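You operate a simulated robot arm through the tools that you are given. There is no shell and no other tool. Be economical: measure what you need, move in short steps, check, and stop when the job is done.

You are at the controls of a simulated two-armed robot. One attempt, no reset.

TASK
Pick up the tin with the latest date from the top of the island table with one hand, pass it to the other hand and put it on the top of the bin table. Set down upright: tin.
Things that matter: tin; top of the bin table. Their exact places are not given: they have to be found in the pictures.

The check looks at the end state, three seconds after you hand in, the way a careful person would. Anything else that was tipped, shoved, dropped, spilled or broken makes it a failure.

THE ROBOT
Two 7-joint arms with two-finger parallel grippers on one trunk, on a base that drives. Base frame: it is fixed to the floor where the robot stands at the start and does not move with it; the origin is under the middle of the robot, x ahead of it, y to its left, z up. Units: cm, degrees, N and s.
The left shoulder is at the start at [6, 14.3, 92.6], the right one opposite. With the tool pointing down near the work surface each hand reaches from about 32 to 74 cm from the robot's upright axis, wherever it stands, measured 20 degrees to its own side. Places, roughly: top of the bin table [-130, 120, 90]. Payload 1.57 kg a hand.
The TCP of each hand is the grasp point between the finger pads, 3 cm short of the fingertips. In the tool frame z runs along the fingers and y along their closing line. Largest opening 11 cm; finger width 2.4, thickness 1.2; the body of the gripper, 4.8 by 11.2 cm, starts 7.8 cm behind the TCP.
Orientation is that of the tool frame in the base frame, as [roll, pitch, yaw] about the fixed x, y, z axes, in that order (R = Rz(yaw) Ry(pitch) Rx(roll)). With the fingers straight down and closing along the base's y, the tool's x points along the base's -x, its y along +y and its z along -z.

THE INTERFACE
- The arms move only by the tool step_arm. It takes "left_increments", "right_increments" or both (then of equal length, played together; a hand with none holds still); each is a list of rows, each a list of 7 numbers: the shift along the tool's x, y, z in cm, then the turn, a rotation vector about the tool's x, y, z in degrees, then the gripper command, from -1 (shut) to 1 (fully open), values between in proportion. In form: [[dx, dy, dz, rx, ry, rz, hand], ...]. A call has 1 to 20 rows; each row shifts and turns the commanded pose from where the row before left it, along the tool's axes as they then stand. A row lasts 0.2 s, in which the tool goes at most 5 cm and 8.6 degrees; a call with a longer step from one row to the next is refused whole, and so is a gripper value outside its range. Where a pose cannot be reached the arm comes as near as it can. A force on the tool above 40 N (or 10 N above the force at the start of the call, whichever is more), or a blocked arm, ends the call early, and 0.2 s more pass. Each finger travels about 4.5 cm/s and halts on what it meets, pressing with about 24 N; the grip force reading is that of the motor and also rises with nothing between the fingers. The clock runs only during rows and for 0.2 s after the last one: add rows that do not move to give the fingers time. It gives the time, the measured TCP pose, the force on the tool (base axes), the opening and the grip force at its end, in the units of the frame above (readings bear some noise), with the torque about the TCP (base axes, N m) and any sound that the robot's microphone picked up, and new pictures: "show" is both (left out), scene, wrist or none (wrist: the cameras of the hands that moved).
- Cameras (640 x 400 px; columns grow to the right, rows downward): "scene" is now at [4.16, -2.01, 153.07]; the picture's right is [-0.27, -0.96, 0.00], its down [-0.76, 0.21, -0.62] and it looks along [0.60, -0.17, -0.78] (base axes); focal length 281 px, centre (320, 200). "left" rides on the left gripper at [7, -1.6, -14.1] in its tool frame; the picture's right is [0.23, 0.97, 0.00], its down [-0.86, 0.20, -0.48] and it looks along [-0.47, 0.11, 0.88] (tool axes); focal length 222 px, centre (320, 200). "right" rides on the right gripper at [7, 1.6, -14.1] in its tool frame; the picture's right is [-0.23, 0.97, 0.00], its down [-0.86, -0.20, -0.48] and it looks along [-0.47, -0.11, 0.88] (tool axes); focal length 222 px, centre (320, 200).
- raise_lower(by): slides the trunk up (or, below 0, down) by that many cm; the arms and the scene camera ride with it, the base frame stays. It gives what a move gives, with no picture.
- steer(legs): drives the robot by 1 to 6 legs, each [ahead, left, turn to the left] in cm, cm and degrees, along the robot's own axes; the way and the turn of a leg run together, so that a leg with both is an arc; at most 150 cm and 180 degrees a leg. The arms and the cameras ride along, it lands a little off, and it stops where it bumps. It gives what a move gives, and a new picture of the scene camera.
- turn_head(pan, tilt): turns the head with the scene camera to pan (to the left, within 86 degrees either way) and tilt (down, from -29 to 69), counted from straight ahead of the robot. It gives what a move gives, and a new picture of the scene camera.
- measure_at(camera, pixels): for up to 12 pixels [column, row] of the newest picture of that camera ("zoom" is the newest enlarged one), the place [x, y, z] in the base frame of the surface seen there, good to about 0.3 cm. No time passes.
- close_up(camera, box): a new picture of the part [left, top, right, bottom] of that camera's present view, enlarged. No time passes.
- hand_in(): hands the job in; it is judged then, once.

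Keep the steps short. Do not move on a guess: measure, check each grasp and each placing, and mend mistakes. In all there are 80 turns and 260 pictures (those below and enlarged ones count). Leave the grippers open and the arms clear of the work at the hand-in unless told otherwise, and finish with a single line.

The tools are called after "Call:" as a command line: name --argument value ..., lists and objects as JSON in quotes. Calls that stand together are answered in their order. step_arm: Moves the arms, as the interface text tells. Its arguments: {"type":"object","properties":{"left_increments":{"type":"array","items":{"type":"array","items":{"type":"number"}}},"right_increments":{"type":"array","items":{"type":"array","items":{"type":"number"}}},"show":{"type":"string","enum":["both","scene","wrist","none"]}},"required":[]} The other tools are called the same way: raise_lower (by) slides the trunk up or down; steer (legs) drives the base; turn_head (pan, tilt) turns the head that bears the scene camera; measure_at (camera, pixels) gives the place of the surface under pixels of a picture; close_up (camera, box) takes an enlarged picture of a part of a camera's view; hand_in () hands the job in.

At the start:

```text
clock: 0.0
left_tool_pos: [45.99, -2.64, 101.85]
left_orientation: [179.9, 0.0, -180.0]
left_contact_force: [-0.3, -0.1, -0.7]
left_wrist_torque: [0.01, 0.0, 0.0]
left_gripper_width: 10.99
left_grasp_force: 0.1
right_tool_pos: [31.69, -37.41, 110.52]
right_orientation: [-180.0, -0.1, 180.0]
right_contact_force: [-0.1, -0.1, -0.2]
right_wrist_torque: [0.0, 0.01, 0.03]
right_gripper_width: 11.03
right_grasp_force: 0.2
trunk travel left (down, up): [-52.5, 6.5]
robot x, y, heading: [0.22, -0.13, 0.2]
head pan, tilt: [-15.8, 51.7]
```

scene: 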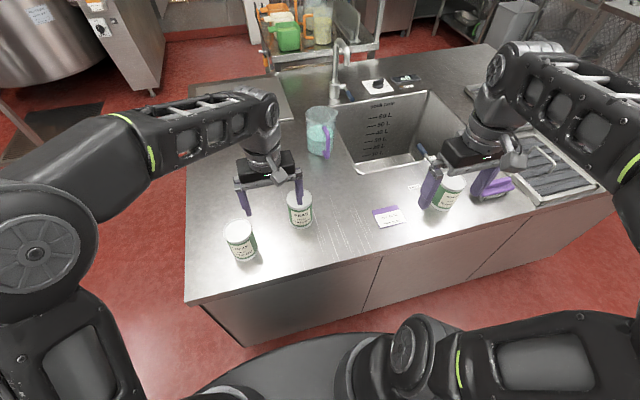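
right: 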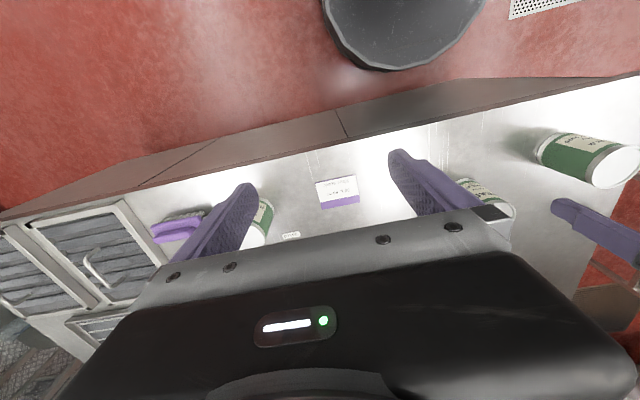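
left: 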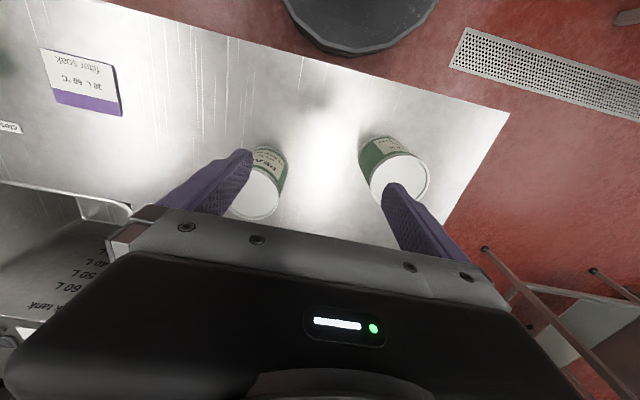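

I see three green-white tins at about (240,240), (300,208), (447,192). I take close-ups to read the dates.

Call:
close_up --camera "scene" --box '[215, 210, 271, 266]'

Call:
close_up --camera "scene" --box '[275, 182, 331, 236]'

Call:
close_up --camera "scene" --box '[420, 165, 476, 220]'

Call:
measure_at --camera "scene" --pixels '[[236, 228], [243, 250], [299, 198], [302, 218], [452, 182], [447, 198], [320, 140], [350, 225]]'

```text
7.14 times, centred on (243, 238) of scene
```

zoom: 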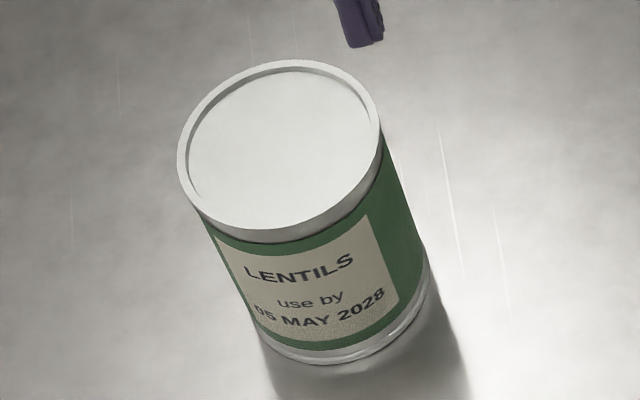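

```text
7.41 times, centred on (303, 209) of scene
```

zoom: 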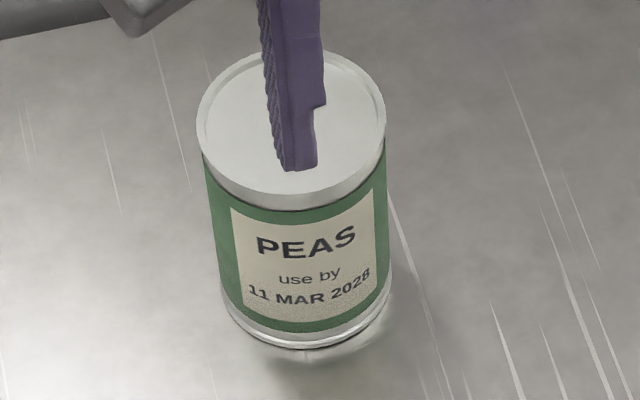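

```text
7.27 times, centred on (448, 192) of scene
```

zoom: 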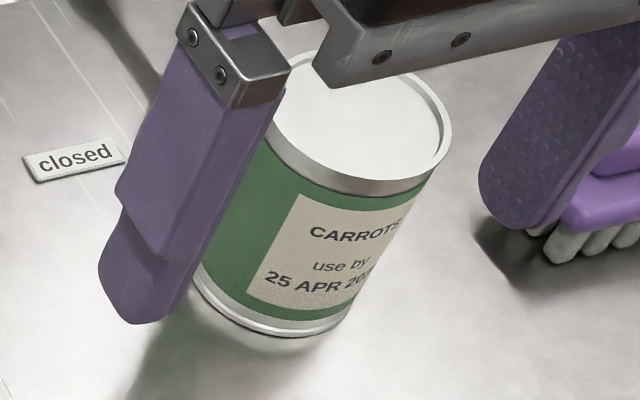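

```text
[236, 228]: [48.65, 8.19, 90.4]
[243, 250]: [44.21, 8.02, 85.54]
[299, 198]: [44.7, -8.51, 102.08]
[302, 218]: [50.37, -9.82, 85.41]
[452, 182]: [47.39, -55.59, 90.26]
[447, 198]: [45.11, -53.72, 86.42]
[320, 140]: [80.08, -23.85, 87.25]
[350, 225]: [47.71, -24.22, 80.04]
```

The lentils read 05 MAY 2028 and the peas 11 MAR 2028. The right hand hides the year on the carrots, so I move it left, well above the table, to read it.

Call:
step_arm --right_increments '[[0, 4, -2, 0, 0, 0, 1], [0, 4, -2, 0, 0, 0, 1], [0, 4, 0, 0, 0, 0, 1], [0, 2, 0, 0, 0, 0, 1]]' --show "scene"

Call:
close_up --camera "scene" --box '[420, 165, 476, 220]'

```text
clock: 1.0
left_tool_pos: [46.11, -2.65, 101.79]
left_orientation: [179.9, -0.1, 179.9]
left_contact_force: [0.1, -0.6, -0.4]
left_wrist_torque: [0.01, 0.0, 0.0]
left_gripper_width: 11.01
left_grasp_force: 0.1
right_tool_pos: [32.56, -24.21, 111.87]
right_orientation: [-180.0, 0.0, 180.0]
right_contact_force: [0.2, -0.5, 0.0]
right_wrist_torque: [0.01, 0.0, -0.02]
right_gripper_width: 11.01
right_grasp_force: 0.1
right hand out of reach, approached as far as the arm can: row 1, 2
trunk travel left (down, up): [-52.5, 6.5]
robot x, y, heading: [0.37, 0.13, -0.1]
head pan, tilt: [-15.8, 51.7]
```

scene: 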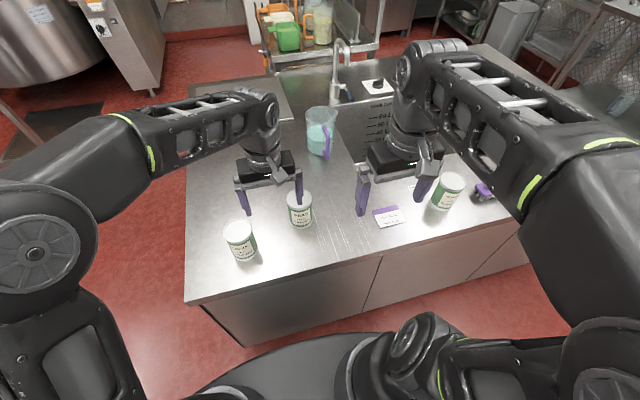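

```text
7.27 times, centred on (448, 192) of scene
```

zoom: 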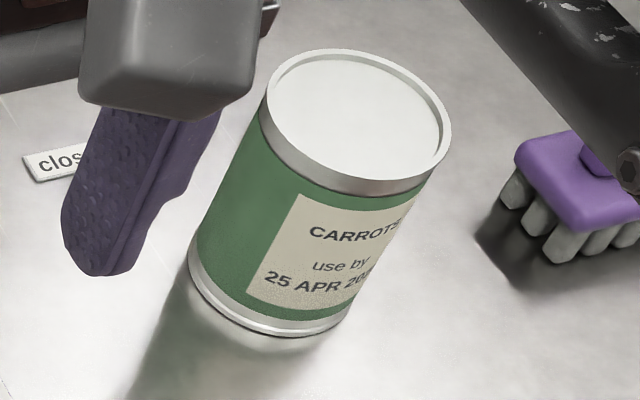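

The carrots label faces right, so the year is still turned away. I move the right hand to the right at the same height and look with its wrist camera.

Call:
step_arm --right_increments '[[0, -4, 0, 0, 0, 0, 1], [0, -4, 0, 0, 0, 0, 1], [0, -4, 0, 0, 0, 0, 1], [0, -4, 0, 0, 0, 0, 1], [0, -4, 0, 0, 0, 0, 1], [0, -4, 0, 0, 0, 0, 1], [0, -4, 0, 0, 0, 0, 1], [0, -4, 0, 0, 0, 0, 1], [0, -4, 0, 0, 0, 0, 1]]' --show "both"

```text
clock: 3.0
left_tool_pos: [45.89, -2.7, 102.0]
left_orientation: [-179.9, 0.0, -179.9]
left_contact_force: [0.2, 0.1, 0.2]
left_wrist_torque: [0.04, -0.01, -0.03]
left_gripper_width: 11.03
left_grasp_force: 0.1
right_tool_pos: [31.64, -57.09, 110.27]
right_orientation: [-179.8, 0.2, -179.9]
right_contact_force: [0.2, 0.1, -1.1]
right_wrist_torque: [-0.01, 0.0, 0.01]
right_gripper_width: 10.99
right_grasp_force: 0.1
right hand out of reach, approached as far as the arm can: row 7, 8, 9
trunk travel left (down, up): [-52.5, 6.5]
robot x, y, heading: [-0.33, 0.24, -0.1]
head pan, tilt: [-15.8, 51.7]
```

scene: 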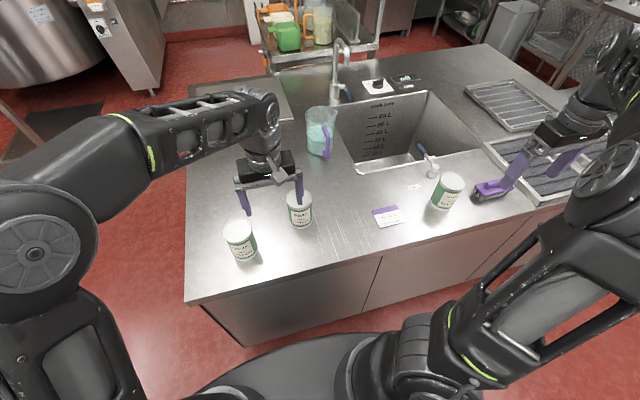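
right: 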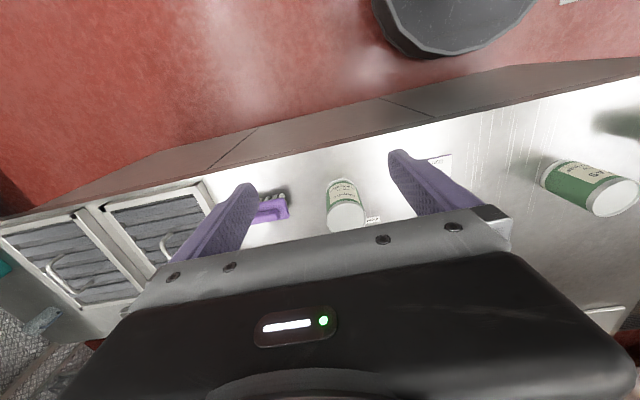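

The carrots tin is now at (344,203) in the right wrist view; I enlarge it.

Call:
close_up --camera "right" --box '[322, 174, 366, 204]'

Call:
close_up --camera "scene" --box '[225, 215, 261, 265]'

```text
13.33 times, centred on (344, 189) of right
```

zoom: 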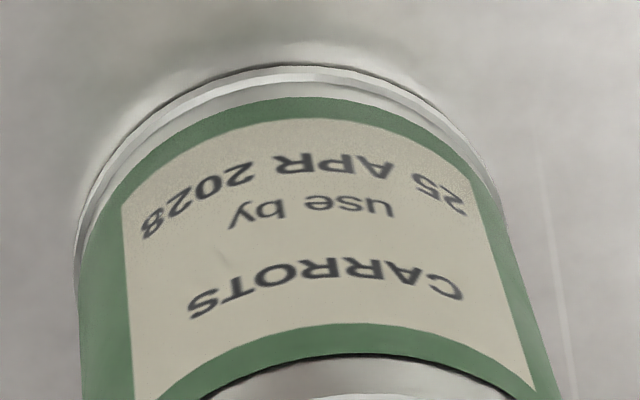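

```text
8.00 times, centred on (243, 240) of scene
```

zoom: 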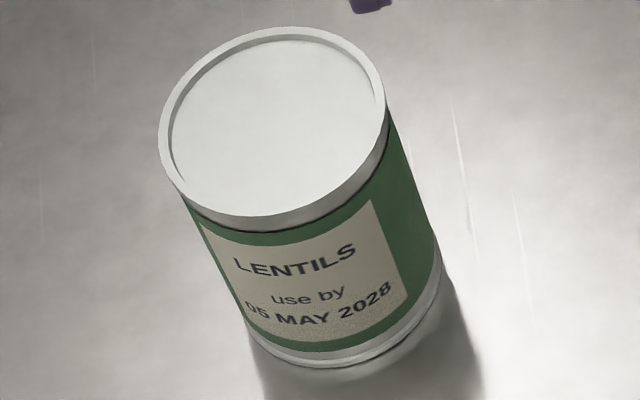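

Lentils (05 MAY 2028) has the latest date. I measure its rim for centre and width.

Call:
measure_at --camera "zoom" --pixels '[[164, 135], [383, 110], [285, 32], [275, 212], [275, 120], [310, 362], [240, 318], [430, 258]]'

Call:
measure_at --camera "scene" --pixels '[[200, 200], [189, 300], [260, 275], [312, 196], [287, 202]]'

```text
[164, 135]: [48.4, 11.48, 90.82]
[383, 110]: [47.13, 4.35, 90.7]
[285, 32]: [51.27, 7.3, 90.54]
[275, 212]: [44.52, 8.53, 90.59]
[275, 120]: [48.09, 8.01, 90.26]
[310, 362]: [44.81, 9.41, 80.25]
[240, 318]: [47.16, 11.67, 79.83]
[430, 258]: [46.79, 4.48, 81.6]
```

```text
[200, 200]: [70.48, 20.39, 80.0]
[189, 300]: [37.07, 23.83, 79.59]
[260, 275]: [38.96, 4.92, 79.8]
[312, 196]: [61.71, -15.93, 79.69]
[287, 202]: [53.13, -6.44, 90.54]
```

The lentils tin is centred at about (47.8, 7.9), is about 7.2 cm wide, and has its top at 90.7. I put the left hand above it, well over the rims, and lower only partway to check. The right hand goes back in to the left.

Call:
step_arm --left_increments '[[-0.9, 3.5, 0, 0, 0, 0, 1], [-0.5, 3.5, 0, 0, 0, 0, 1], [-0.4, 3.5, 0, 0, 0, 0, 1], [0, 0, 3, 0, 0, 0, 1], [0, 0, 2, 0, 0, 0, 1], [0, 0, 0, 0, 0, 0, 1]]' --show "both"

```text
clock: 4.4
left_tool_pos: [47.9, 7.89, 96.81]
left_orientation: [180.0, 0.0, 180.0]
left_contact_force: [0.4, -0.5, 0.2]
left_wrist_torque: [-0.02, 0.01, 0.03]
left_gripper_width: 10.99
left_grasp_force: 0.0
right_tool_pos: [31.74, -57.0, 110.34]
right_orientation: [-179.9, 0.2, 180.0]
right_contact_force: [0.1, -0.1, 1.5]
right_wrist_torque: [0.02, -0.01, 0.02]
right_gripper_width: 11.01
right_grasp_force: 0.1
trunk travel left (down, up): [-52.5, 6.5]
robot x, y, heading: [-0.3, -0.54, -0.1]
head pan, tilt: [-15.8, 51.7]
```

scene: 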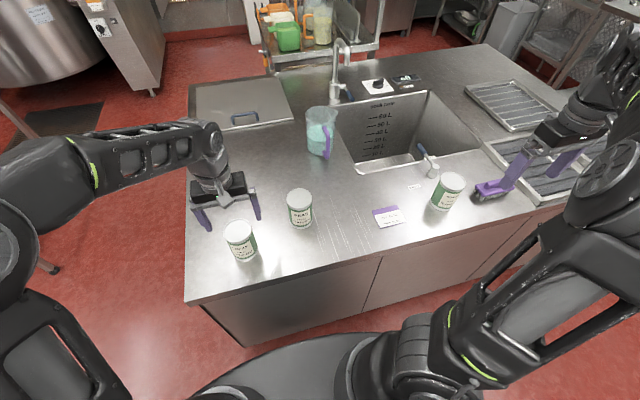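
left: 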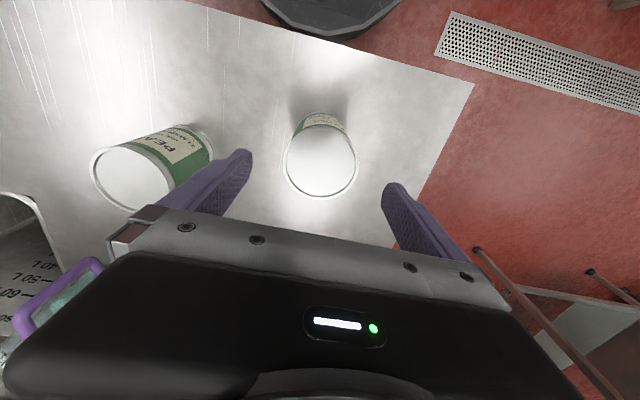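

The tin sits midway between the fingers. I measure its rim from the wrist camera to be sure.

Call:
measure_at --camera "left" --pixels '[[285, 162], [355, 162], [320, 140], [320, 193], [320, 165], [247, 155], [390, 188]]'

```text
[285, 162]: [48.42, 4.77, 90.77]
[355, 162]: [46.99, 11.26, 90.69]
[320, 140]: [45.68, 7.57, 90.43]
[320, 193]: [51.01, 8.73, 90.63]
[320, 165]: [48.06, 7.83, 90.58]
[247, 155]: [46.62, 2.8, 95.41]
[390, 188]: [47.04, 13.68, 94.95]
```

The centre is confirmed at about (47.9, 8.0). I lower to TCP z ≈ 90.2, which grips the top 3.5 cm and leaves the lower part free for the other hand, and close.

Call:
step_arm --left_increments '[[0, 0, 2.6, 0, 0, 0, 1], [0, 0, 2.5, 0, 0, 0, 1], [0, 0, 1.5, 0, 0, 0, 1], [0, 0, 0, 0, 0, 0, 1], [0, 0, 0, 0, 0, 0, -1], [0, 0, 0, 0, 0, 0, -1], [0, 0, 0, 0, 0, 0, -1], [0, 0, 0, 0, 0, 0, -1], [0, 0, 0, 0, 0, 0, -1]]' --show "wrist"

```text
clock: 6.4
left_tool_pos: [48.05, 7.91, 90.34]
left_orientation: [180.0, 0.1, -180.0]
left_contact_force: [-0.5, 1.2, -0.1]
left_wrist_torque: [0.0, -0.03, 0.05]
left_gripper_width: 7.25
left_grasp_force: 23.7
right_tool_pos: [31.64, -57.03, 110.27]
right_orientation: [-179.7, 0.2, -180.0]
right_contact_force: [-0.1, 0.2, 1.0]
right_wrist_torque: [0.01, -0.01, 0.05]
right_gripper_width: 11.0
right_grasp_force: 0.1
trunk travel left (down, up): [-52.5, 6.5]
robot x, y, heading: [-0.14, 0.1, 0.2]
head pan, tilt: [-15.8, 51.7]
```

left: 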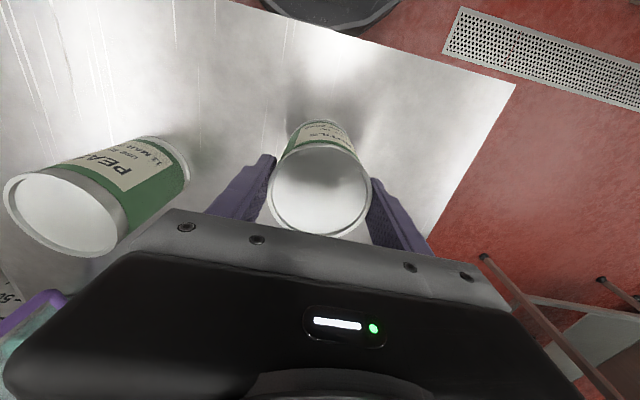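

The grip holds at 7.25 cm and 23.7 N. I lift slowly, then higher.

Call:
step_arm --left_increments '[[0, 0, -1, 0, 0, 0, -1], [0, 0, -1.5, 0, 0, 0, -1], [0, 0, -2, 0, 0, 0, -1], [0, 0, -2.5, 0, 0, 0, -1], [0, 0, -2.5, 0, 0, 0, -1], [0, 0, -2.5, 0, 0, 0, -1], [0, 0, -2, 0, 0, 0, -1], [0, 0, -1, 0, 0, 0, -1], [0, -1.5, -1, 0, 0, 0, -1], [0, -2, 0, 0, 0, 0, -1], [0, -2, 0, 0, 0, 0, -1], [0, -1, 0, 0, 0, 0, -1], [0, 0, 0, 0, 0, 0, -1]]' --show "both"

```text
clock: 9.2
left_tool_pos: [47.81, 1.32, 106.19]
left_orientation: [-180.0, -0.1, 179.9]
left_contact_force: [0.1, 0.1, -4.6]
left_wrist_torque: [0.02, 0.0, 0.05]
left_gripper_width: 7.25
left_grasp_force: 23.8
right_tool_pos: [31.69, -56.98, 110.21]
right_orientation: [-179.7, 0.3, -180.0]
right_contact_force: [-1.2, 0.1, -0.1]
right_wrist_torque: [-0.02, 0.04, 0.01]
right_gripper_width: 11.0
right_grasp_force: 0.0
trunk travel left (down, up): [-52.5, 6.5]
robot x, y, heading: [0.21, -0.12, -0.2]
head pan, tilt: [-15.8, 51.7]
```

scene: 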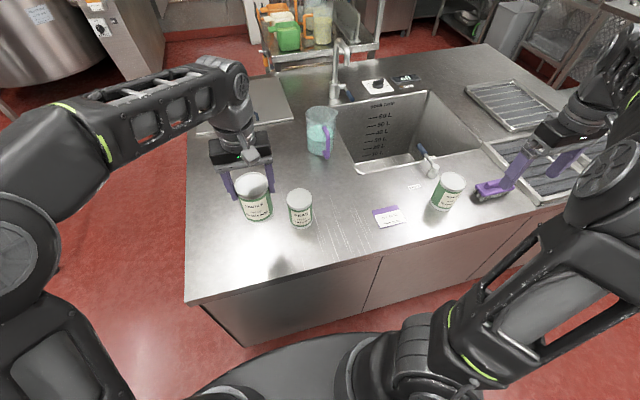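
left: 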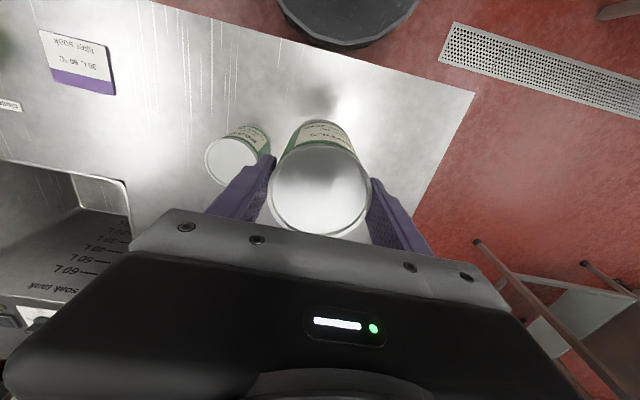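

The tin weighs about 0.47 kg and is held straight. I move the left hand a little further out to make room. The right hand comes to the front-right and tilts so that it points forward, left and down, ready to grip the lower half.

Call:
step_arm --left_increments '[[-2, -1, 0, 0, 0, 0, -1], [-2, -1, 0, 0, 0, 0, -1], [-2, -1, 0, 0, 0, 0, -1], [-2, -1, 0, 0, 0, 0, -1], [-1, 0, 0, 0, 0, 0, -1], [0, 0, 0, 0, 0, 0, -1], [0, 0, 0, 0, 0, 0, -1], [0, 0, 0, 0, 0, 0, -1], [0, 0, 0, 0, 0, 0, -1], [0, 0, 0, 0, 0, 0, -1], [0, 0, 0, 0, 0, 0, -1], [0, 0, 0, 0, 0, 0, -1], [0, 0, 0, 0, 0, 0, -1]]' --right_increments '[[-1, 4, 0, 0, 0, 0, 1], [-1, 4, 0, 0, 0, 0, 1], [-1, 4, 0, 0, 0, 0, 1], [-1, 4, 0, 0, 0, 0, 1], [-1, 4, 0, 0, 0, 0, 1], [-1, 4, 0, 0, 0, 0, 1], [-1, 4, 0, 0, 0, 0, 1], [-1, 0, 0, 0, 0, 0, 1], [0, 0, 0, 0, 0, -7.5, 1], [0, 0, 0, 0, 0, -7.5, 1], [0, 0, 0, 0, 0, -7.5, 1], [0, 0, 0, 0, 0, -7.5, 1], [0, 0, 0, 0, 0, 0, 1]]' --show "scene"

```text
clock: 12.0
left_tool_pos: [53.82, -1.7, 106.38]
left_orientation: [-180.0, 0.1, 180.0]
left_contact_force: [-0.7, 0.1, -4.0]
left_wrist_torque: [0.05, 0.0, 0.03]
left_gripper_width: 7.22
left_grasp_force: 24.0
left hand out of reach, approached as far as the arm can: row 4, 5
right_tool_pos: [39.68, -29.05, 110.24]
right_orientation: [-180.0, -0.1, -149.9]
right_contact_force: [0.4, 0.2, 0.3]
right_wrist_torque: [0.0, -0.02, 0.0]
right_gripper_width: 10.99
right_grasp_force: 0.0
trunk travel left (down, up): [-52.5, 6.5]
robot x, y, heading: [-0.02, 0.21, -0.2]
head pan, tilt: [-15.8, 51.7]
```

scene: 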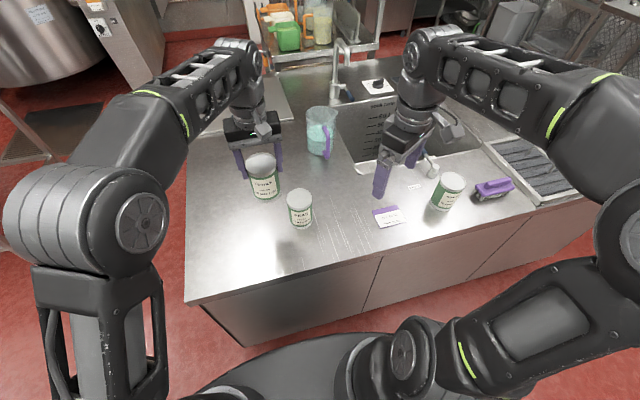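

The left hand is at its reach limit and holds the tin at (53.8, -1.7), bottom at z ≈ 96. Now I tilt the right hand by 50° about its own y axis.

Call:
step_arm --right_increments '[[0, 0, 0, 0, -8.33, 0, 1], [0, 0, 0, 0, -8.33, 0, 1], [0, 0, 0, 0, -8.33, 0, 1], [0, 0, 0, 0, -8.33, 0, 1], [0, 0, 0, 0, -8.33, 0, 1], [0, 0, 0, 0, -8.33, 0, 1], [0, 0, 0, 0, 0, 0, 1]]' --show "both"

```text
clock: 13.6
left_tool_pos: [53.92, -1.58, 106.24]
left_orientation: [179.9, 0.1, -179.9]
left_contact_force: [0.6, 0.6, -4.5]
left_wrist_torque: [-0.02, 0.01, 0.02]
left_gripper_width: 7.24
left_grasp_force: 23.7
right_tool_pos: [39.75, -28.98, 110.24]
right_orientation: [180.0, 50.0, -150.0]
right_contact_force: [-0.9, 1.3, 0.5]
right_wrist_torque: [-0.04, 0.01, -0.02]
right_gripper_width: 10.99
right_grasp_force: 0.1
trunk travel left (down, up): [-52.5, 6.5]
robot x, y, heading: [0.08, -0.23, -0.1]
head pan, tilt: [-15.8, 51.7]
```

scene: 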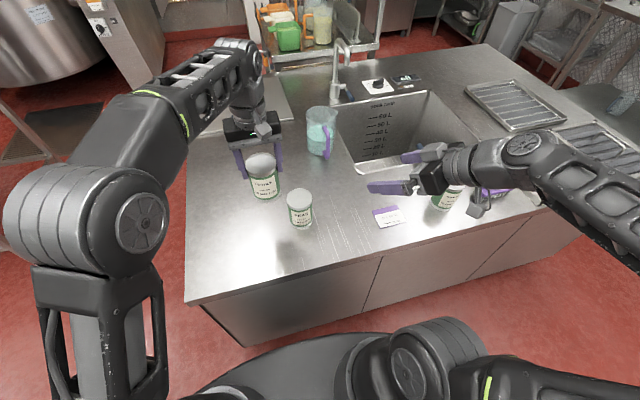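
right: 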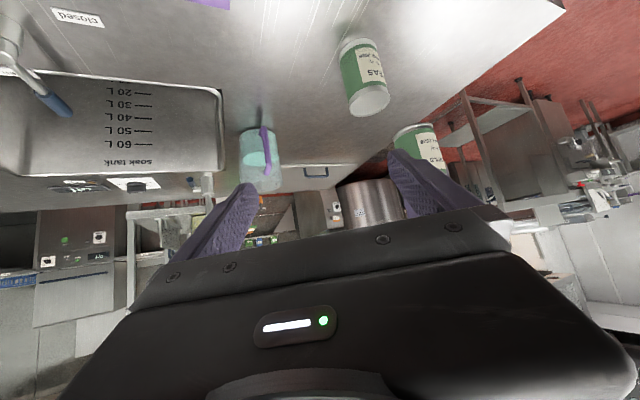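

The orientation was reached exactly. I flatten the tilt by 8° more to keep the two sets of fingers apart, then move to a pre-grasp 14 cm back from the tin along the approach line.

Call:
step_arm --right_increments '[[0, 0, 0, 0, -8, 0, 1], [-0.7, 2.78, 2.13, 0, 0, 0, 1], [-0.7, 2.78, 2.13, 0, 0, 0, 1], [-0.7, 2.78, 2.13, 0, 0, 0, 1], [-0.7, 2.78, 2.13, 0, 0, 0, 1], [-0.7, 2.78, 2.13, 0, 0, 0, 1], [-0.7, 2.78, 2.13, 0, 0, 0, 1], [0, 0, 0, 0, 0, 0, 1]]' --show "both"

```text
clock: 15.4
left_tool_pos: [53.86, -1.68, 106.26]
left_orientation: [179.9, 0.0, -180.0]
left_contact_force: [0.2, -0.2, -4.4]
left_wrist_torque: [0.01, 0.03, -0.03]
left_gripper_width: 7.22
left_grasp_force: 24.3
right_tool_pos: [44.96, -9.09, 108.84]
right_orientation: [179.9, 57.8, -150.1]
right_contact_force: [0.1, 0.4, 0.3]
right_wrist_torque: [0.01, 0.0, -0.03]
right_gripper_width: 10.99
right_grasp_force: 0.0
right hand out of reach, approached as far as the arm can: row 4, 5, 6
trunk travel left (down, up): [-52.5, 6.5]
robot x, y, heading: [0.01, 0.39, 0.2]
head pan, tilt: [-15.8, 51.7]
```

scene: 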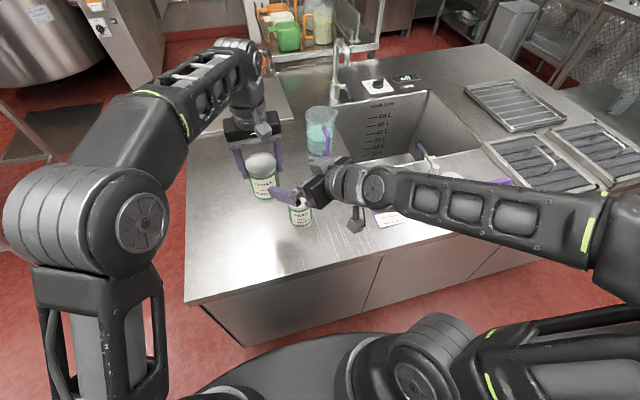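
right: 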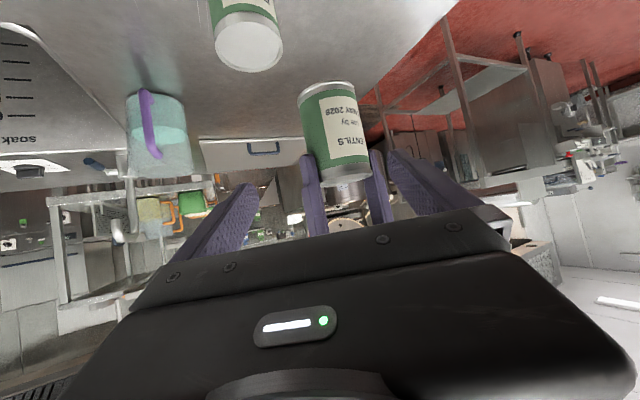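

The tin with the label is visible at (333,140). The hand is slightly off the planned line because of its reach limit. I correct sideways while advancing 5 cm, then check again.

Call:
step_arm --right_increments '[[0.8, 0.7, 1.7, 0, 0, 0, 1], [0.8, 0.7, 1.7, 0, 0, 0, 1], [0.7, 0.6, 1.6, 0, 0, 0, 1], [0, 0, 0, 0, 0, 0, 1]]' --show "wrist"

```text
clock: 16.4
left_tool_pos: [53.8, -1.67, 106.34]
left_orientation: [-180.0, -0.1, -180.0]
left_contact_force: [0.0, -0.4, -4.5]
left_wrist_torque: [0.0, 0.02, 0.0]
left_gripper_width: 7.24
left_grasp_force: 23.7
right_tool_pos: [47.08, -5.55, 104.48]
right_orientation: [179.9, 57.9, -150.0]
right_contact_force: [-0.3, -0.3, 0.1]
right_wrist_torque: [0.05, 0.03, 0.0]
right_gripper_width: 11.0
right_grasp_force: 0.0
right hand out of reach, approached as far as the arm can: row 1
trunk travel left (down, up): [-52.5, 6.5]
robot x, y, heading: [-0.01, -0.06, -0.2]
head pan, tilt: [-15.8, 51.7]
```

right: 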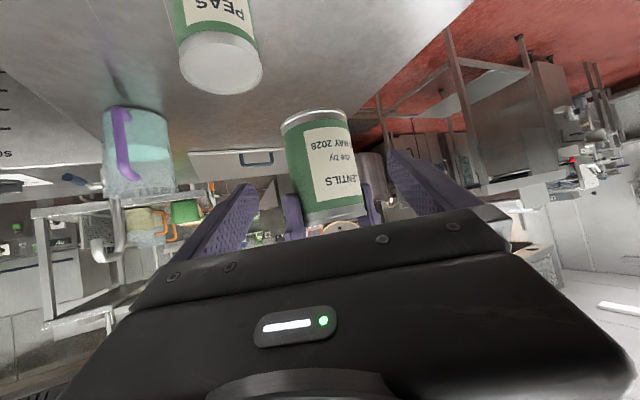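

The hand is aligned: the tin is centred between the right fingers and the remaining offset is 0.5 cm in x and 8.4 cm forward. I advance 5 cm and then 3.4 cm without closing.

Call:
step_arm --right_increments '[[0.3, 0, 1.7, 0, 0, 0, 1], [0.22, 0, 1.7, 0, 0, 0, 1], [0, 0, 1.7, 0, 0, 0, 1], [0, 0, 1.2, 0, 0, 0, 1], [0, 0, 1.2, 0, 0, 0, 1], [0, 0, 0.8, 0, 0, 0, 1], [0, 0, 0, 0, 0, 0, 1]]' --show "both"

```text
clock: 18.0
left_tool_pos: [53.85, -1.59, 106.05]
left_orientation: [-180.0, 0.0, -179.9]
left_contact_force: [-0.1, -0.1, -5.5]
left_wrist_torque: [-0.01, 0.0, 0.06]
left_gripper_width: 7.22
left_grasp_force: 24.1
right_tool_pos: [52.94, -2.14, 99.53]
right_orientation: [-179.9, 58.1, -150.0]
right_contact_force: [-0.4, 0.1, 0.0]
right_wrist_torque: [0.05, 0.05, 0.01]
right_gripper_width: 11.0
right_grasp_force: 0.1
trunk travel left (down, up): [-52.5, 6.5]
robot x, y, heading: [0.29, -0.21, -0.1]
head pan, tilt: [-15.8, 51.7]
```

scene: 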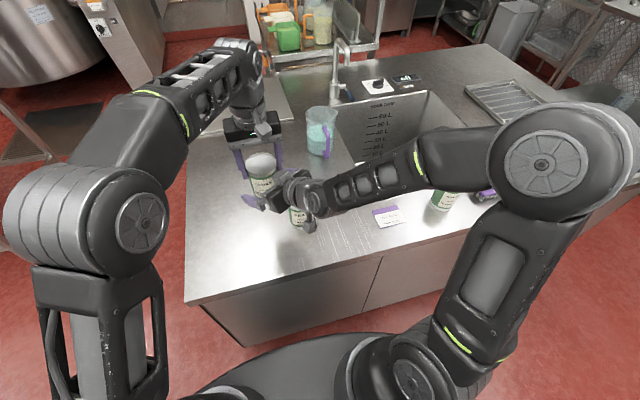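
right: 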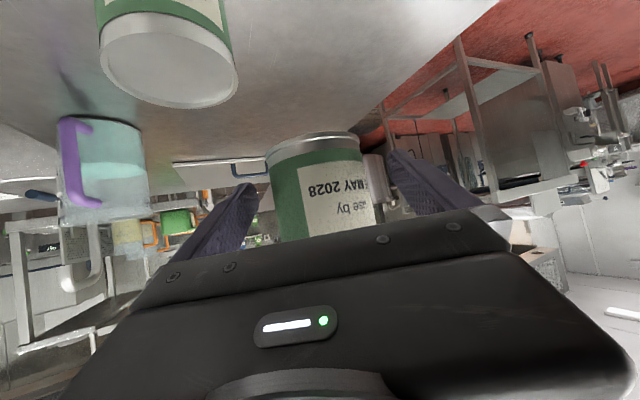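

The hand is exactly in place with no contact. I close the right hand on the lower half while the left holds.

Call:
step_arm --right_increments '[[0, 0, 0, 0, 0, 0, 0.6], [0, 0, 0, 0, 0, 0, 0.4], [0, 0, 0, 0, 0, 0, 0.3], [0, 0, 0, 0, 0, 0, -1], [0, 0, 0, 0, 0, 0, -1], [0, 0, 0, 0, 0, 0, -1], [0, 0, 0, 0, 0, 0, -1]]' --show "both"

```text
clock: 19.6
left_tool_pos: [53.75, -1.59, 106.15]
left_orientation: [-180.0, 0.0, 180.0]
left_contact_force: [-4.0, 3.9, -1.5]
left_wrist_torque: [0.22, 0.25, 0.01]
left_gripper_width: 7.24
left_grasp_force: 24.1
right_tool_pos: [53.01, -2.11, 99.5]
right_orientation: [-180.0, 58.1, -150.1]
right_contact_force: [3.9, -4.2, 0.2]
right_wrist_torque: [0.06, 0.02, -0.01]
right_gripper_width: 7.22
right_grasp_force: 24.0
trunk travel left (down, up): [-52.5, 6.5]
robot x, y, heading: [0.18, -0.3, -0.2]
head pan, tilt: [-15.8, 51.7]
```

scene: 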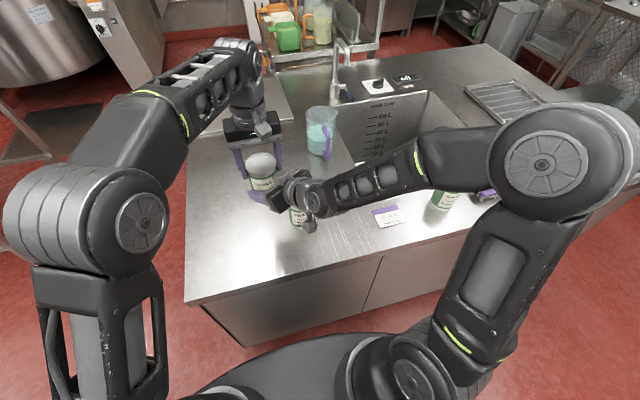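
right: 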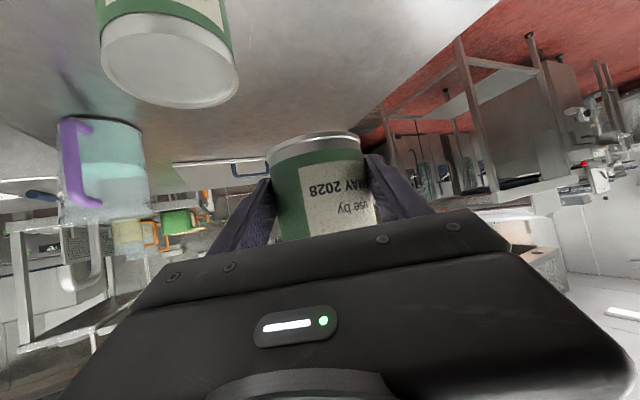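

The right hand holds the tin at 7.22 cm and 24 N. I open the left hand and raise it straight up.

Call:
step_arm --left_increments '[[0, 0, 0, 0, 0, 0, 0.5], [0, 0, 0, 0, 0, 0, 0.7], [0, 0, 0, 0, 0, 0, 0.7], [0, 0, -1, 0, 0, 0, 0.7], [0, 0, -1.5, 0, 0, 0, 0.7], [0, 0, -2, 0, 0, 0, 0.7], [0, 0, -2, 0, 0, 0, 0.7], [0, 0, 0, 0, 0, 0, 0.7]]' --right_increments '[[0, 0, 0, 0, 0, 0, -1], [0, 0, 0, 0, 0, 0, -1], [0, 0, 0, 0, 0, 0, -1], [0, 0, 0, 0, 0, 0, -1], [0, 0, 0, 0, 0, 0, -1], [0, 0, 0, 0, 0, 0, -1], [0, 0, 0, 0, 0, 0, -1], [0, 0, 0, 0, 0, 0, -1]]' --show "both"

```text
clock: 21.4
left_tool_pos: [53.78, -1.69, 106.25]
left_orientation: [179.9, 0.0, -180.0]
left_contact_force: [0.2, 0.8, 0.4]
left_wrist_torque: [-0.06, 0.0, -0.05]
left_gripper_width: 9.36
left_grasp_force: 0.1
left hand out of reach, approached as far as the arm can: row 4, 5, 6, 7
right_tool_pos: [52.73, -2.17, 99.52]
right_orientation: [180.0, 57.9, -150.1]
right_contact_force: [-0.1, 0.3, 0.3]
right_wrist_torque: [-0.03, 0.03, 0.01]
right_gripper_width: 7.22
right_grasp_force: 24.6
trunk travel left (down, up): [-52.5, 6.5]
robot x, y, heading: [-0.06, -0.48, 0.3]
head pan, tilt: [-15.8, 51.7]
```

scene: 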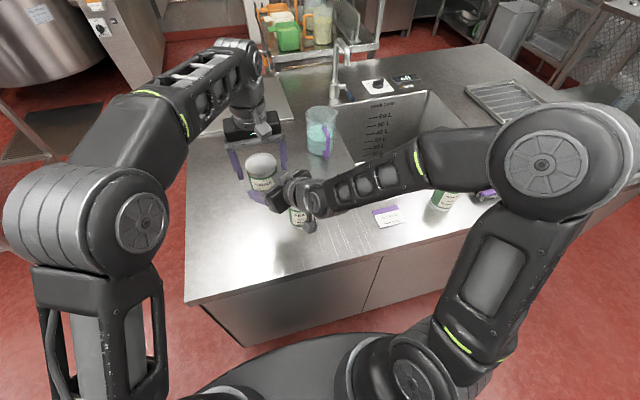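
right: 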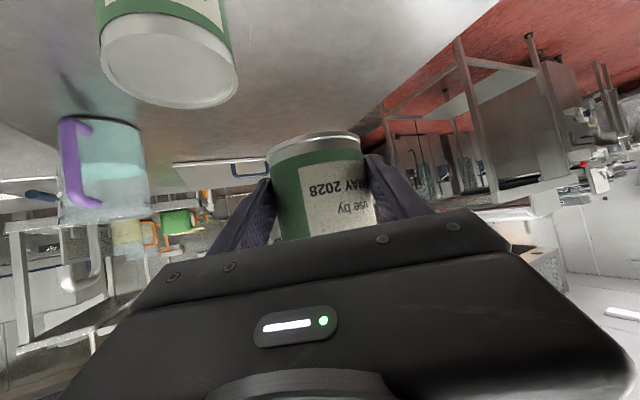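
left: 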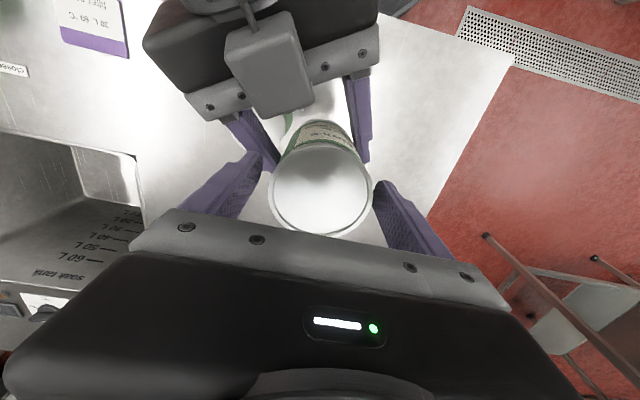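

The right hand holds well and the left is open, but at this distance the left cannot go higher. I raise the trunk 6 cm, carrying both hands, so there is room to lower the tin out of the left fingers with the right hand.

Call:
raise_lower --by 6

Call:
step_arm --right_increments '[[0.848, 0, 0.53, 0, 0, 0, -1], [1.27, 0, 0.795, 0, 0, 0, -1], [1.27, 0, 0.795, 0, 0, 0, -1], [1.27, 0, 0.795, 0, 0, 0, -1], [0, 0, 0, 0, 0, 0, -1]]' --show "both"

```text
clock: 22.4
left_tool_pos: [53.84, -1.57, 112.29]
left_orientation: [179.9, -0.1, -179.9]
left_contact_force: [-0.7, 0.5, 1.1]
left_wrist_torque: [0.0, 0.0, -0.01]
left_gripper_width: 9.33
left_grasp_force: 0.0
right_tool_pos: [52.82, -2.33, 105.53]
right_orientation: [180.0, 57.9, -150.0]
right_contact_force: [0.9, -0.5, -4.6]
right_wrist_torque: [-0.04, 0.08, 0.03]
right_gripper_width: 7.2
right_grasp_force: 24.3
trunk travel left (down, up): [-58.5, 0.5]
robot x, y, heading: [-0.01, 0.23, -0.0]
head pan, tilt: [-15.8, 51.7]
```

```text
clock: 23.6
left_tool_pos: [53.79, -1.59, 112.2]
left_orientation: [180.0, 0.0, -179.9]
left_contact_force: [0.9, 0.4, -0.8]
left_wrist_torque: [-0.03, -0.02, 0.0]
left_gripper_width: 9.34
left_grasp_force: 0.0
right_tool_pos: [52.84, -2.31, 99.95]
right_orientation: [-180.0, 57.9, -150.1]
right_contact_force: [0.4, 0.4, -4.8]
right_wrist_torque: [-0.02, 0.05, 0.01]
right_gripper_width: 7.21
right_grasp_force: 24.1
trunk travel left (down, up): [-58.5, 0.5]
robot x, y, heading: [-0.04, 0.1, 0.1]
head pan, tilt: [-15.8, 51.7]
```

scene: 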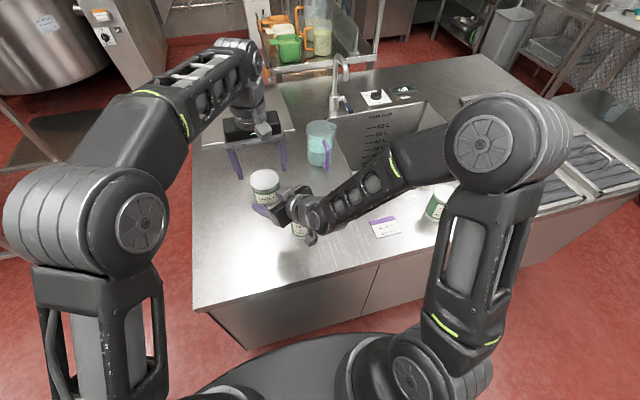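
right: 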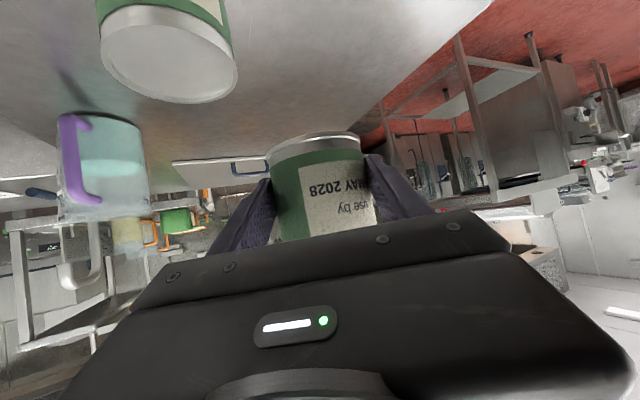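

The tin top is about 2 cm under the left fingertips. I move the left hand away to the left and back, then look to the left for the bin table.

Call:
step_arm --left_increments '[[0, 2, 0, 0, 0, 0, 0.7], [0, 4, 0, 0, 0, 0, 0.7], [0, 4, 0, 0, 0, 0, 0.7], [1, 4, 0, 0, 0, 0, 0.7], [3, 3, 0, 0, 0, 0, 0.7], [3, 3, 0, 0, 0, 0, 0.7], [3, 0, 0, 0, 0, 0, 0.7], [0, 0, 0, 0, 0, 0, 0.7]]' --show "scene"

Call:
turn_head --pan 86 --tilt 25

Call:
turn_head --pan -86 --tilt 35

```text
clock: 25.4
left_tool_pos: [43.77, 18.45, 112.1]
left_orientation: [180.0, 0.0, 179.9]
left_contact_force: [0.3, 0.7, 0.2]
left_wrist_torque: [0.01, 0.02, -0.01]
left_gripper_width: 9.35
left_grasp_force: 0.0
right_tool_pos: [52.87, -2.23, 99.99]
right_orientation: [179.9, 57.9, -149.9]
right_contact_force: [0.3, -0.2, -4.6]
right_wrist_torque: [-0.03, 0.05, 0.01]
right_gripper_width: 7.22
right_grasp_force: 24.2
trunk travel left (down, up): [-58.5, 0.5]
robot x, y, heading: [0.0, -0.44, 0.0]
head pan, tilt: [-15.8, 51.7]
```

scene: 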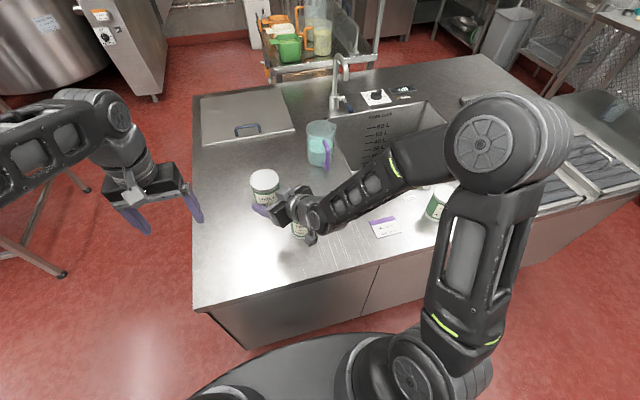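

```text
clock: 27.2
left_tool_pos: [43.76, 18.39, 112.21]
left_orientation: [-179.9, 0.1, -180.0]
left_contact_force: [0.3, -0.7, -0.2]
left_wrist_torque: [0.02, 0.0, 0.0]
left_gripper_width: 9.35
left_grasp_force: 0.0
right_tool_pos: [52.79, -2.19, 100.03]
right_orientation: [179.9, 58.0, -150.1]
right_contact_force: [0.1, 0.1, -5.1]
right_wrist_torque: [-0.04, 0.06, -0.03]
right_gripper_width: 7.23
right_grasp_force: 24.1
trunk travel left (down, up): [-58.5, 0.5]
robot x, y, heading: [0.05, -0.06, 0.2]
head pan, tilt: [85.9, 25.0]
```

scene: 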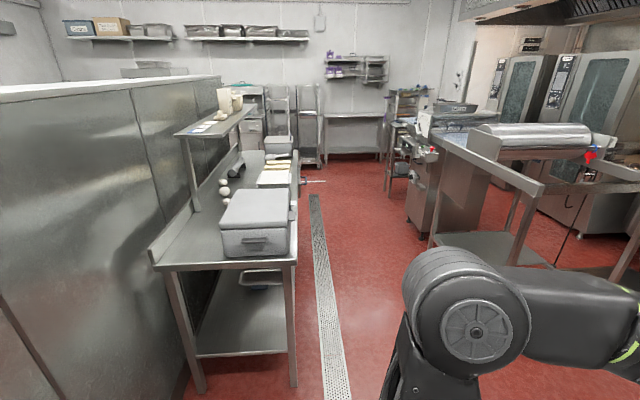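

```text
clock: 29.8
left_tool_pos: [43.78, 18.44, 112.36]
left_orientation: [180.0, 0.0, 180.0]
left_contact_force: [-1.1, 0.8, -0.9]
left_wrist_torque: [-0.01, 0.01, -0.01]
left_gripper_width: 9.38
left_grasp_force: 0.2
right_tool_pos: [52.9, -2.26, 100.04]
right_orientation: [180.0, 57.9, -150.0]
right_contact_force: [-0.4, -0.1, -4.2]
right_wrist_torque: [-0.03, 0.03, -0.02]
right_gripper_width: 7.21
right_grasp_force: 24.4
trunk travel left (down, up): [-58.5, 0.5]
robot x, y, heading: [-0.02, -0.19, -0.2]
head pan, tilt: [-85.9, 35.0]
```

scene: 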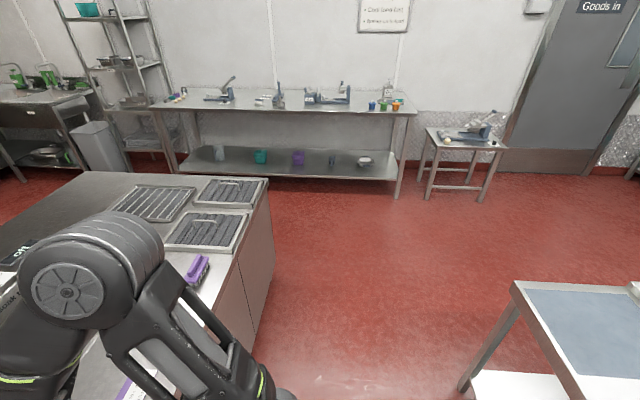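

The table to the left-rear in the first view carries a big grey lidded bin and is likely the bin table. I look there again and measure it, along with the aisle.

Call:
turn_head --pan 86 --tilt 35

Call:
measure_at --camera "scene" --pixels '[[155, 208], [297, 208], [210, 175], [240, 118], [255, 150], [225, 195], [290, 195], [290, 155], [340, 250], [270, 105], [190, 200], [450, 200]]'

Call:
close_up --camera "scene" --box '[140, 40, 340, 240]'

```text
clock: 32.4
left_tool_pos: [43.73, 18.41, 112.25]
left_orientation: [180.0, 0.0, 180.0]
left_contact_force: [0.9, 0.1, -0.2]
left_wrist_torque: [0.01, 0.0, -0.02]
left_gripper_width: 9.34
left_grasp_force: 0.0
right_tool_pos: [52.86, -2.2, 99.94]
right_orientation: [180.0, 57.9, -150.0]
right_contact_force: [0.3, -0.1, -4.3]
right_wrist_torque: [-0.08, 0.03, 0.03]
right_gripper_width: 7.21
right_grasp_force: 24.6
trunk travel left (down, up): [-58.5, 0.5]
robot x, y, heading: [-0.28, -0.28, 0.1]
head pan, tilt: [85.9, 35.0]
```

scene: 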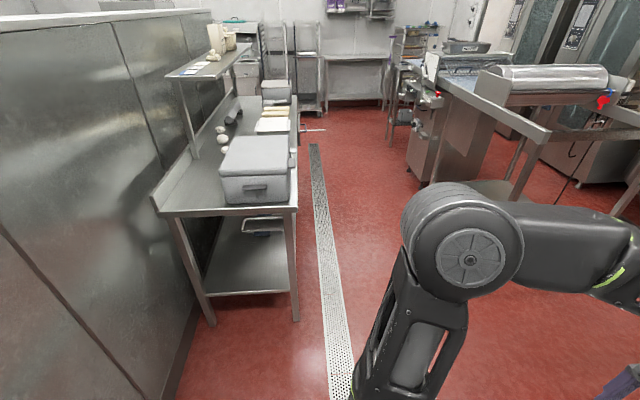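

```text
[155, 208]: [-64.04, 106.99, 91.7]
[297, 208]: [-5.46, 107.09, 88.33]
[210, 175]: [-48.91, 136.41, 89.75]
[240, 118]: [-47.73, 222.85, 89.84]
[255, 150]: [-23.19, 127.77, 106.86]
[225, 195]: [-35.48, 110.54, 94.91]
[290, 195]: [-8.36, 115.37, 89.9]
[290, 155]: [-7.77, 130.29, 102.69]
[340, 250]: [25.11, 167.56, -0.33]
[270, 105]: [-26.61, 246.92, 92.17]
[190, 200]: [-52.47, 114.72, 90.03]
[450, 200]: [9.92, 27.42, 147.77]
```

```text
2.00 times, centred on (240, 140) of scene
```

zoom: 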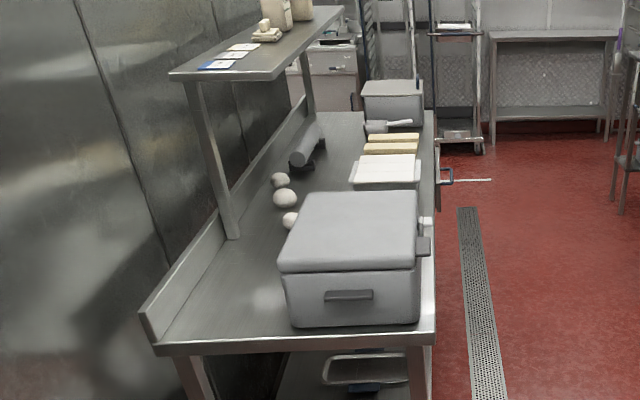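

That table is at x −5…−64, but the bin table should be near (−130, 120), behind a tall partition. I measure the partition and look at the other side of the view.

Call:
measure_at --camera "scene" --pixels '[[20, 100], [20, 250], [100, 380], [20, 20], [150, 15], [190, 350], [60, 25], [5, 50]]'

Call:
turn_head --pan 86 --tilt -5

```text
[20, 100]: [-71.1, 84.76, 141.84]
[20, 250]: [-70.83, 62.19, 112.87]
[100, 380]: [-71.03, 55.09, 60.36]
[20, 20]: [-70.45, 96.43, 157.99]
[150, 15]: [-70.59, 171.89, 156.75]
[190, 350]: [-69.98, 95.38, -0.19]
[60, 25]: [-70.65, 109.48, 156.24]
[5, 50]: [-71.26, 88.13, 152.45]
```

```text
clock: 33.5
left_tool_pos: [43.72, 18.43, 112.21]
left_orientation: [-180.0, 0.0, -180.0]
left_contact_force: [-0.3, -0.7, -1.4]
left_wrist_torque: [-0.02, 0.01, 0.0]
left_gripper_width: 9.36
left_grasp_force: 0.1
right_tool_pos: [52.77, -2.33, 99.95]
right_orientation: [-180.0, 57.9, -150.0]
right_contact_force: [0.1, 0.2, -4.7]
right_wrist_torque: [0.0, 0.05, 0.01]
right_gripper_width: 7.21
right_grasp_force: 24.2
trunk travel left (down, up): [-58.5, 0.5]
robot x, y, heading: [0.38, -0.02, 0.1]
head pan, tilt: [85.9, -5.0]
```

scene: 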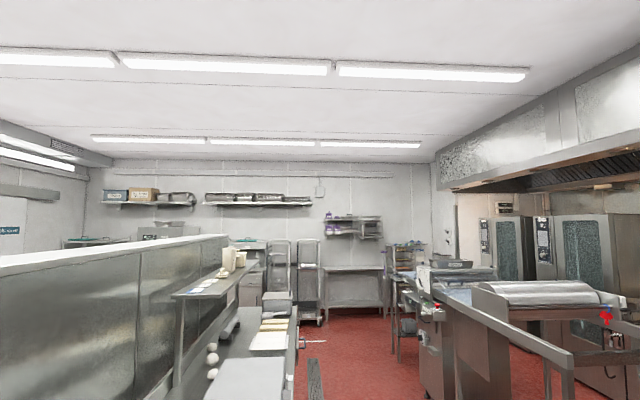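

The partition stands at x ≈ −70, about 158 high. I need to see behind it. I back off 12 cm, which clears the island for turning, then turn left 60° and look further round.

Call:
steer --legs '[[-12, 0, 0], [0, 0, 60]]'

Call:
turn_head --pan 86 --tilt 15

```text
clock: 37.3
left_tool_pos: [-6.15, 47.12, 112.27]
left_orientation: [180.0, 0.0, -119.6]
left_contact_force: [0.0, -1.0, 0.3]
left_wrist_torque: [-0.03, 0.01, 0.04]
left_gripper_width: 9.35
left_grasp_force: 0.1
right_tool_pos: [16.22, 44.89, 100.04]
right_orientation: [-180.0, 57.8, -89.8]
right_contact_force: [0.4, -0.3, -4.3]
right_wrist_torque: [-0.05, -0.03, 0.01]
right_gripper_width: 7.22
right_grasp_force: 23.8
trunk travel left (down, up): [-58.5, 0.5]
robot x, y, heading: [-11.89, 0.2, 60.6]
head pan, tilt: [85.9, -5.0]
```

scene: 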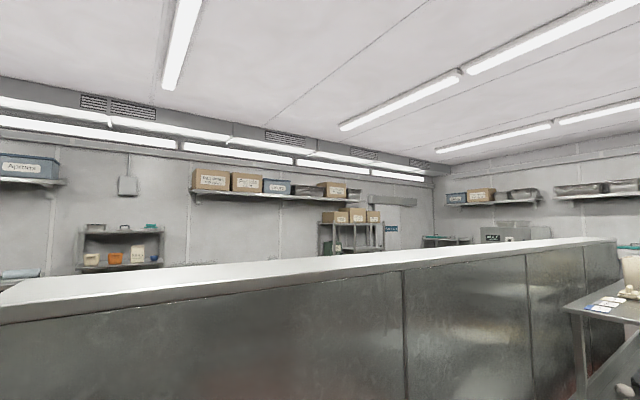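

```text
clock: 38.2
left_tool_pos: [-6.22, 47.26, 112.17]
left_orientation: [179.9, 0.1, -119.6]
left_contact_force: [0.5, 0.0, 0.7]
left_wrist_torque: [-0.01, 0.05, 0.03]
left_gripper_width: 9.37
left_grasp_force: 0.0
right_tool_pos: [16.21, 44.76, 100.02]
right_orientation: [179.9, 57.8, -89.7]
right_contact_force: [-0.9, 0.2, -4.7]
right_wrist_torque: [-0.08, -0.04, -0.01]
right_gripper_width: 7.18
right_grasp_force: 23.7
trunk travel left (down, up): [-58.5, 0.5]
robot x, y, heading: [-11.91, -0.07, 60.5]
head pan, tilt: [85.9, 15.0]
```

scene: 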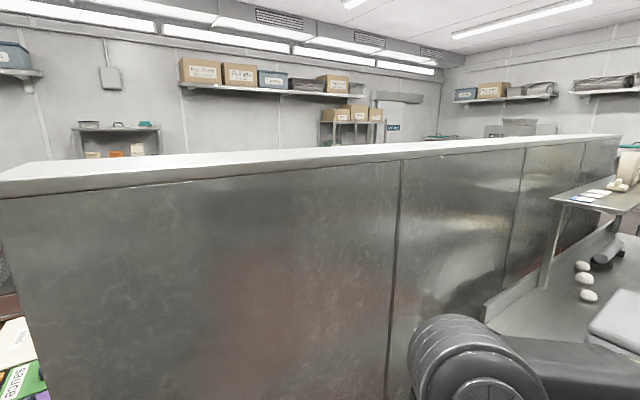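

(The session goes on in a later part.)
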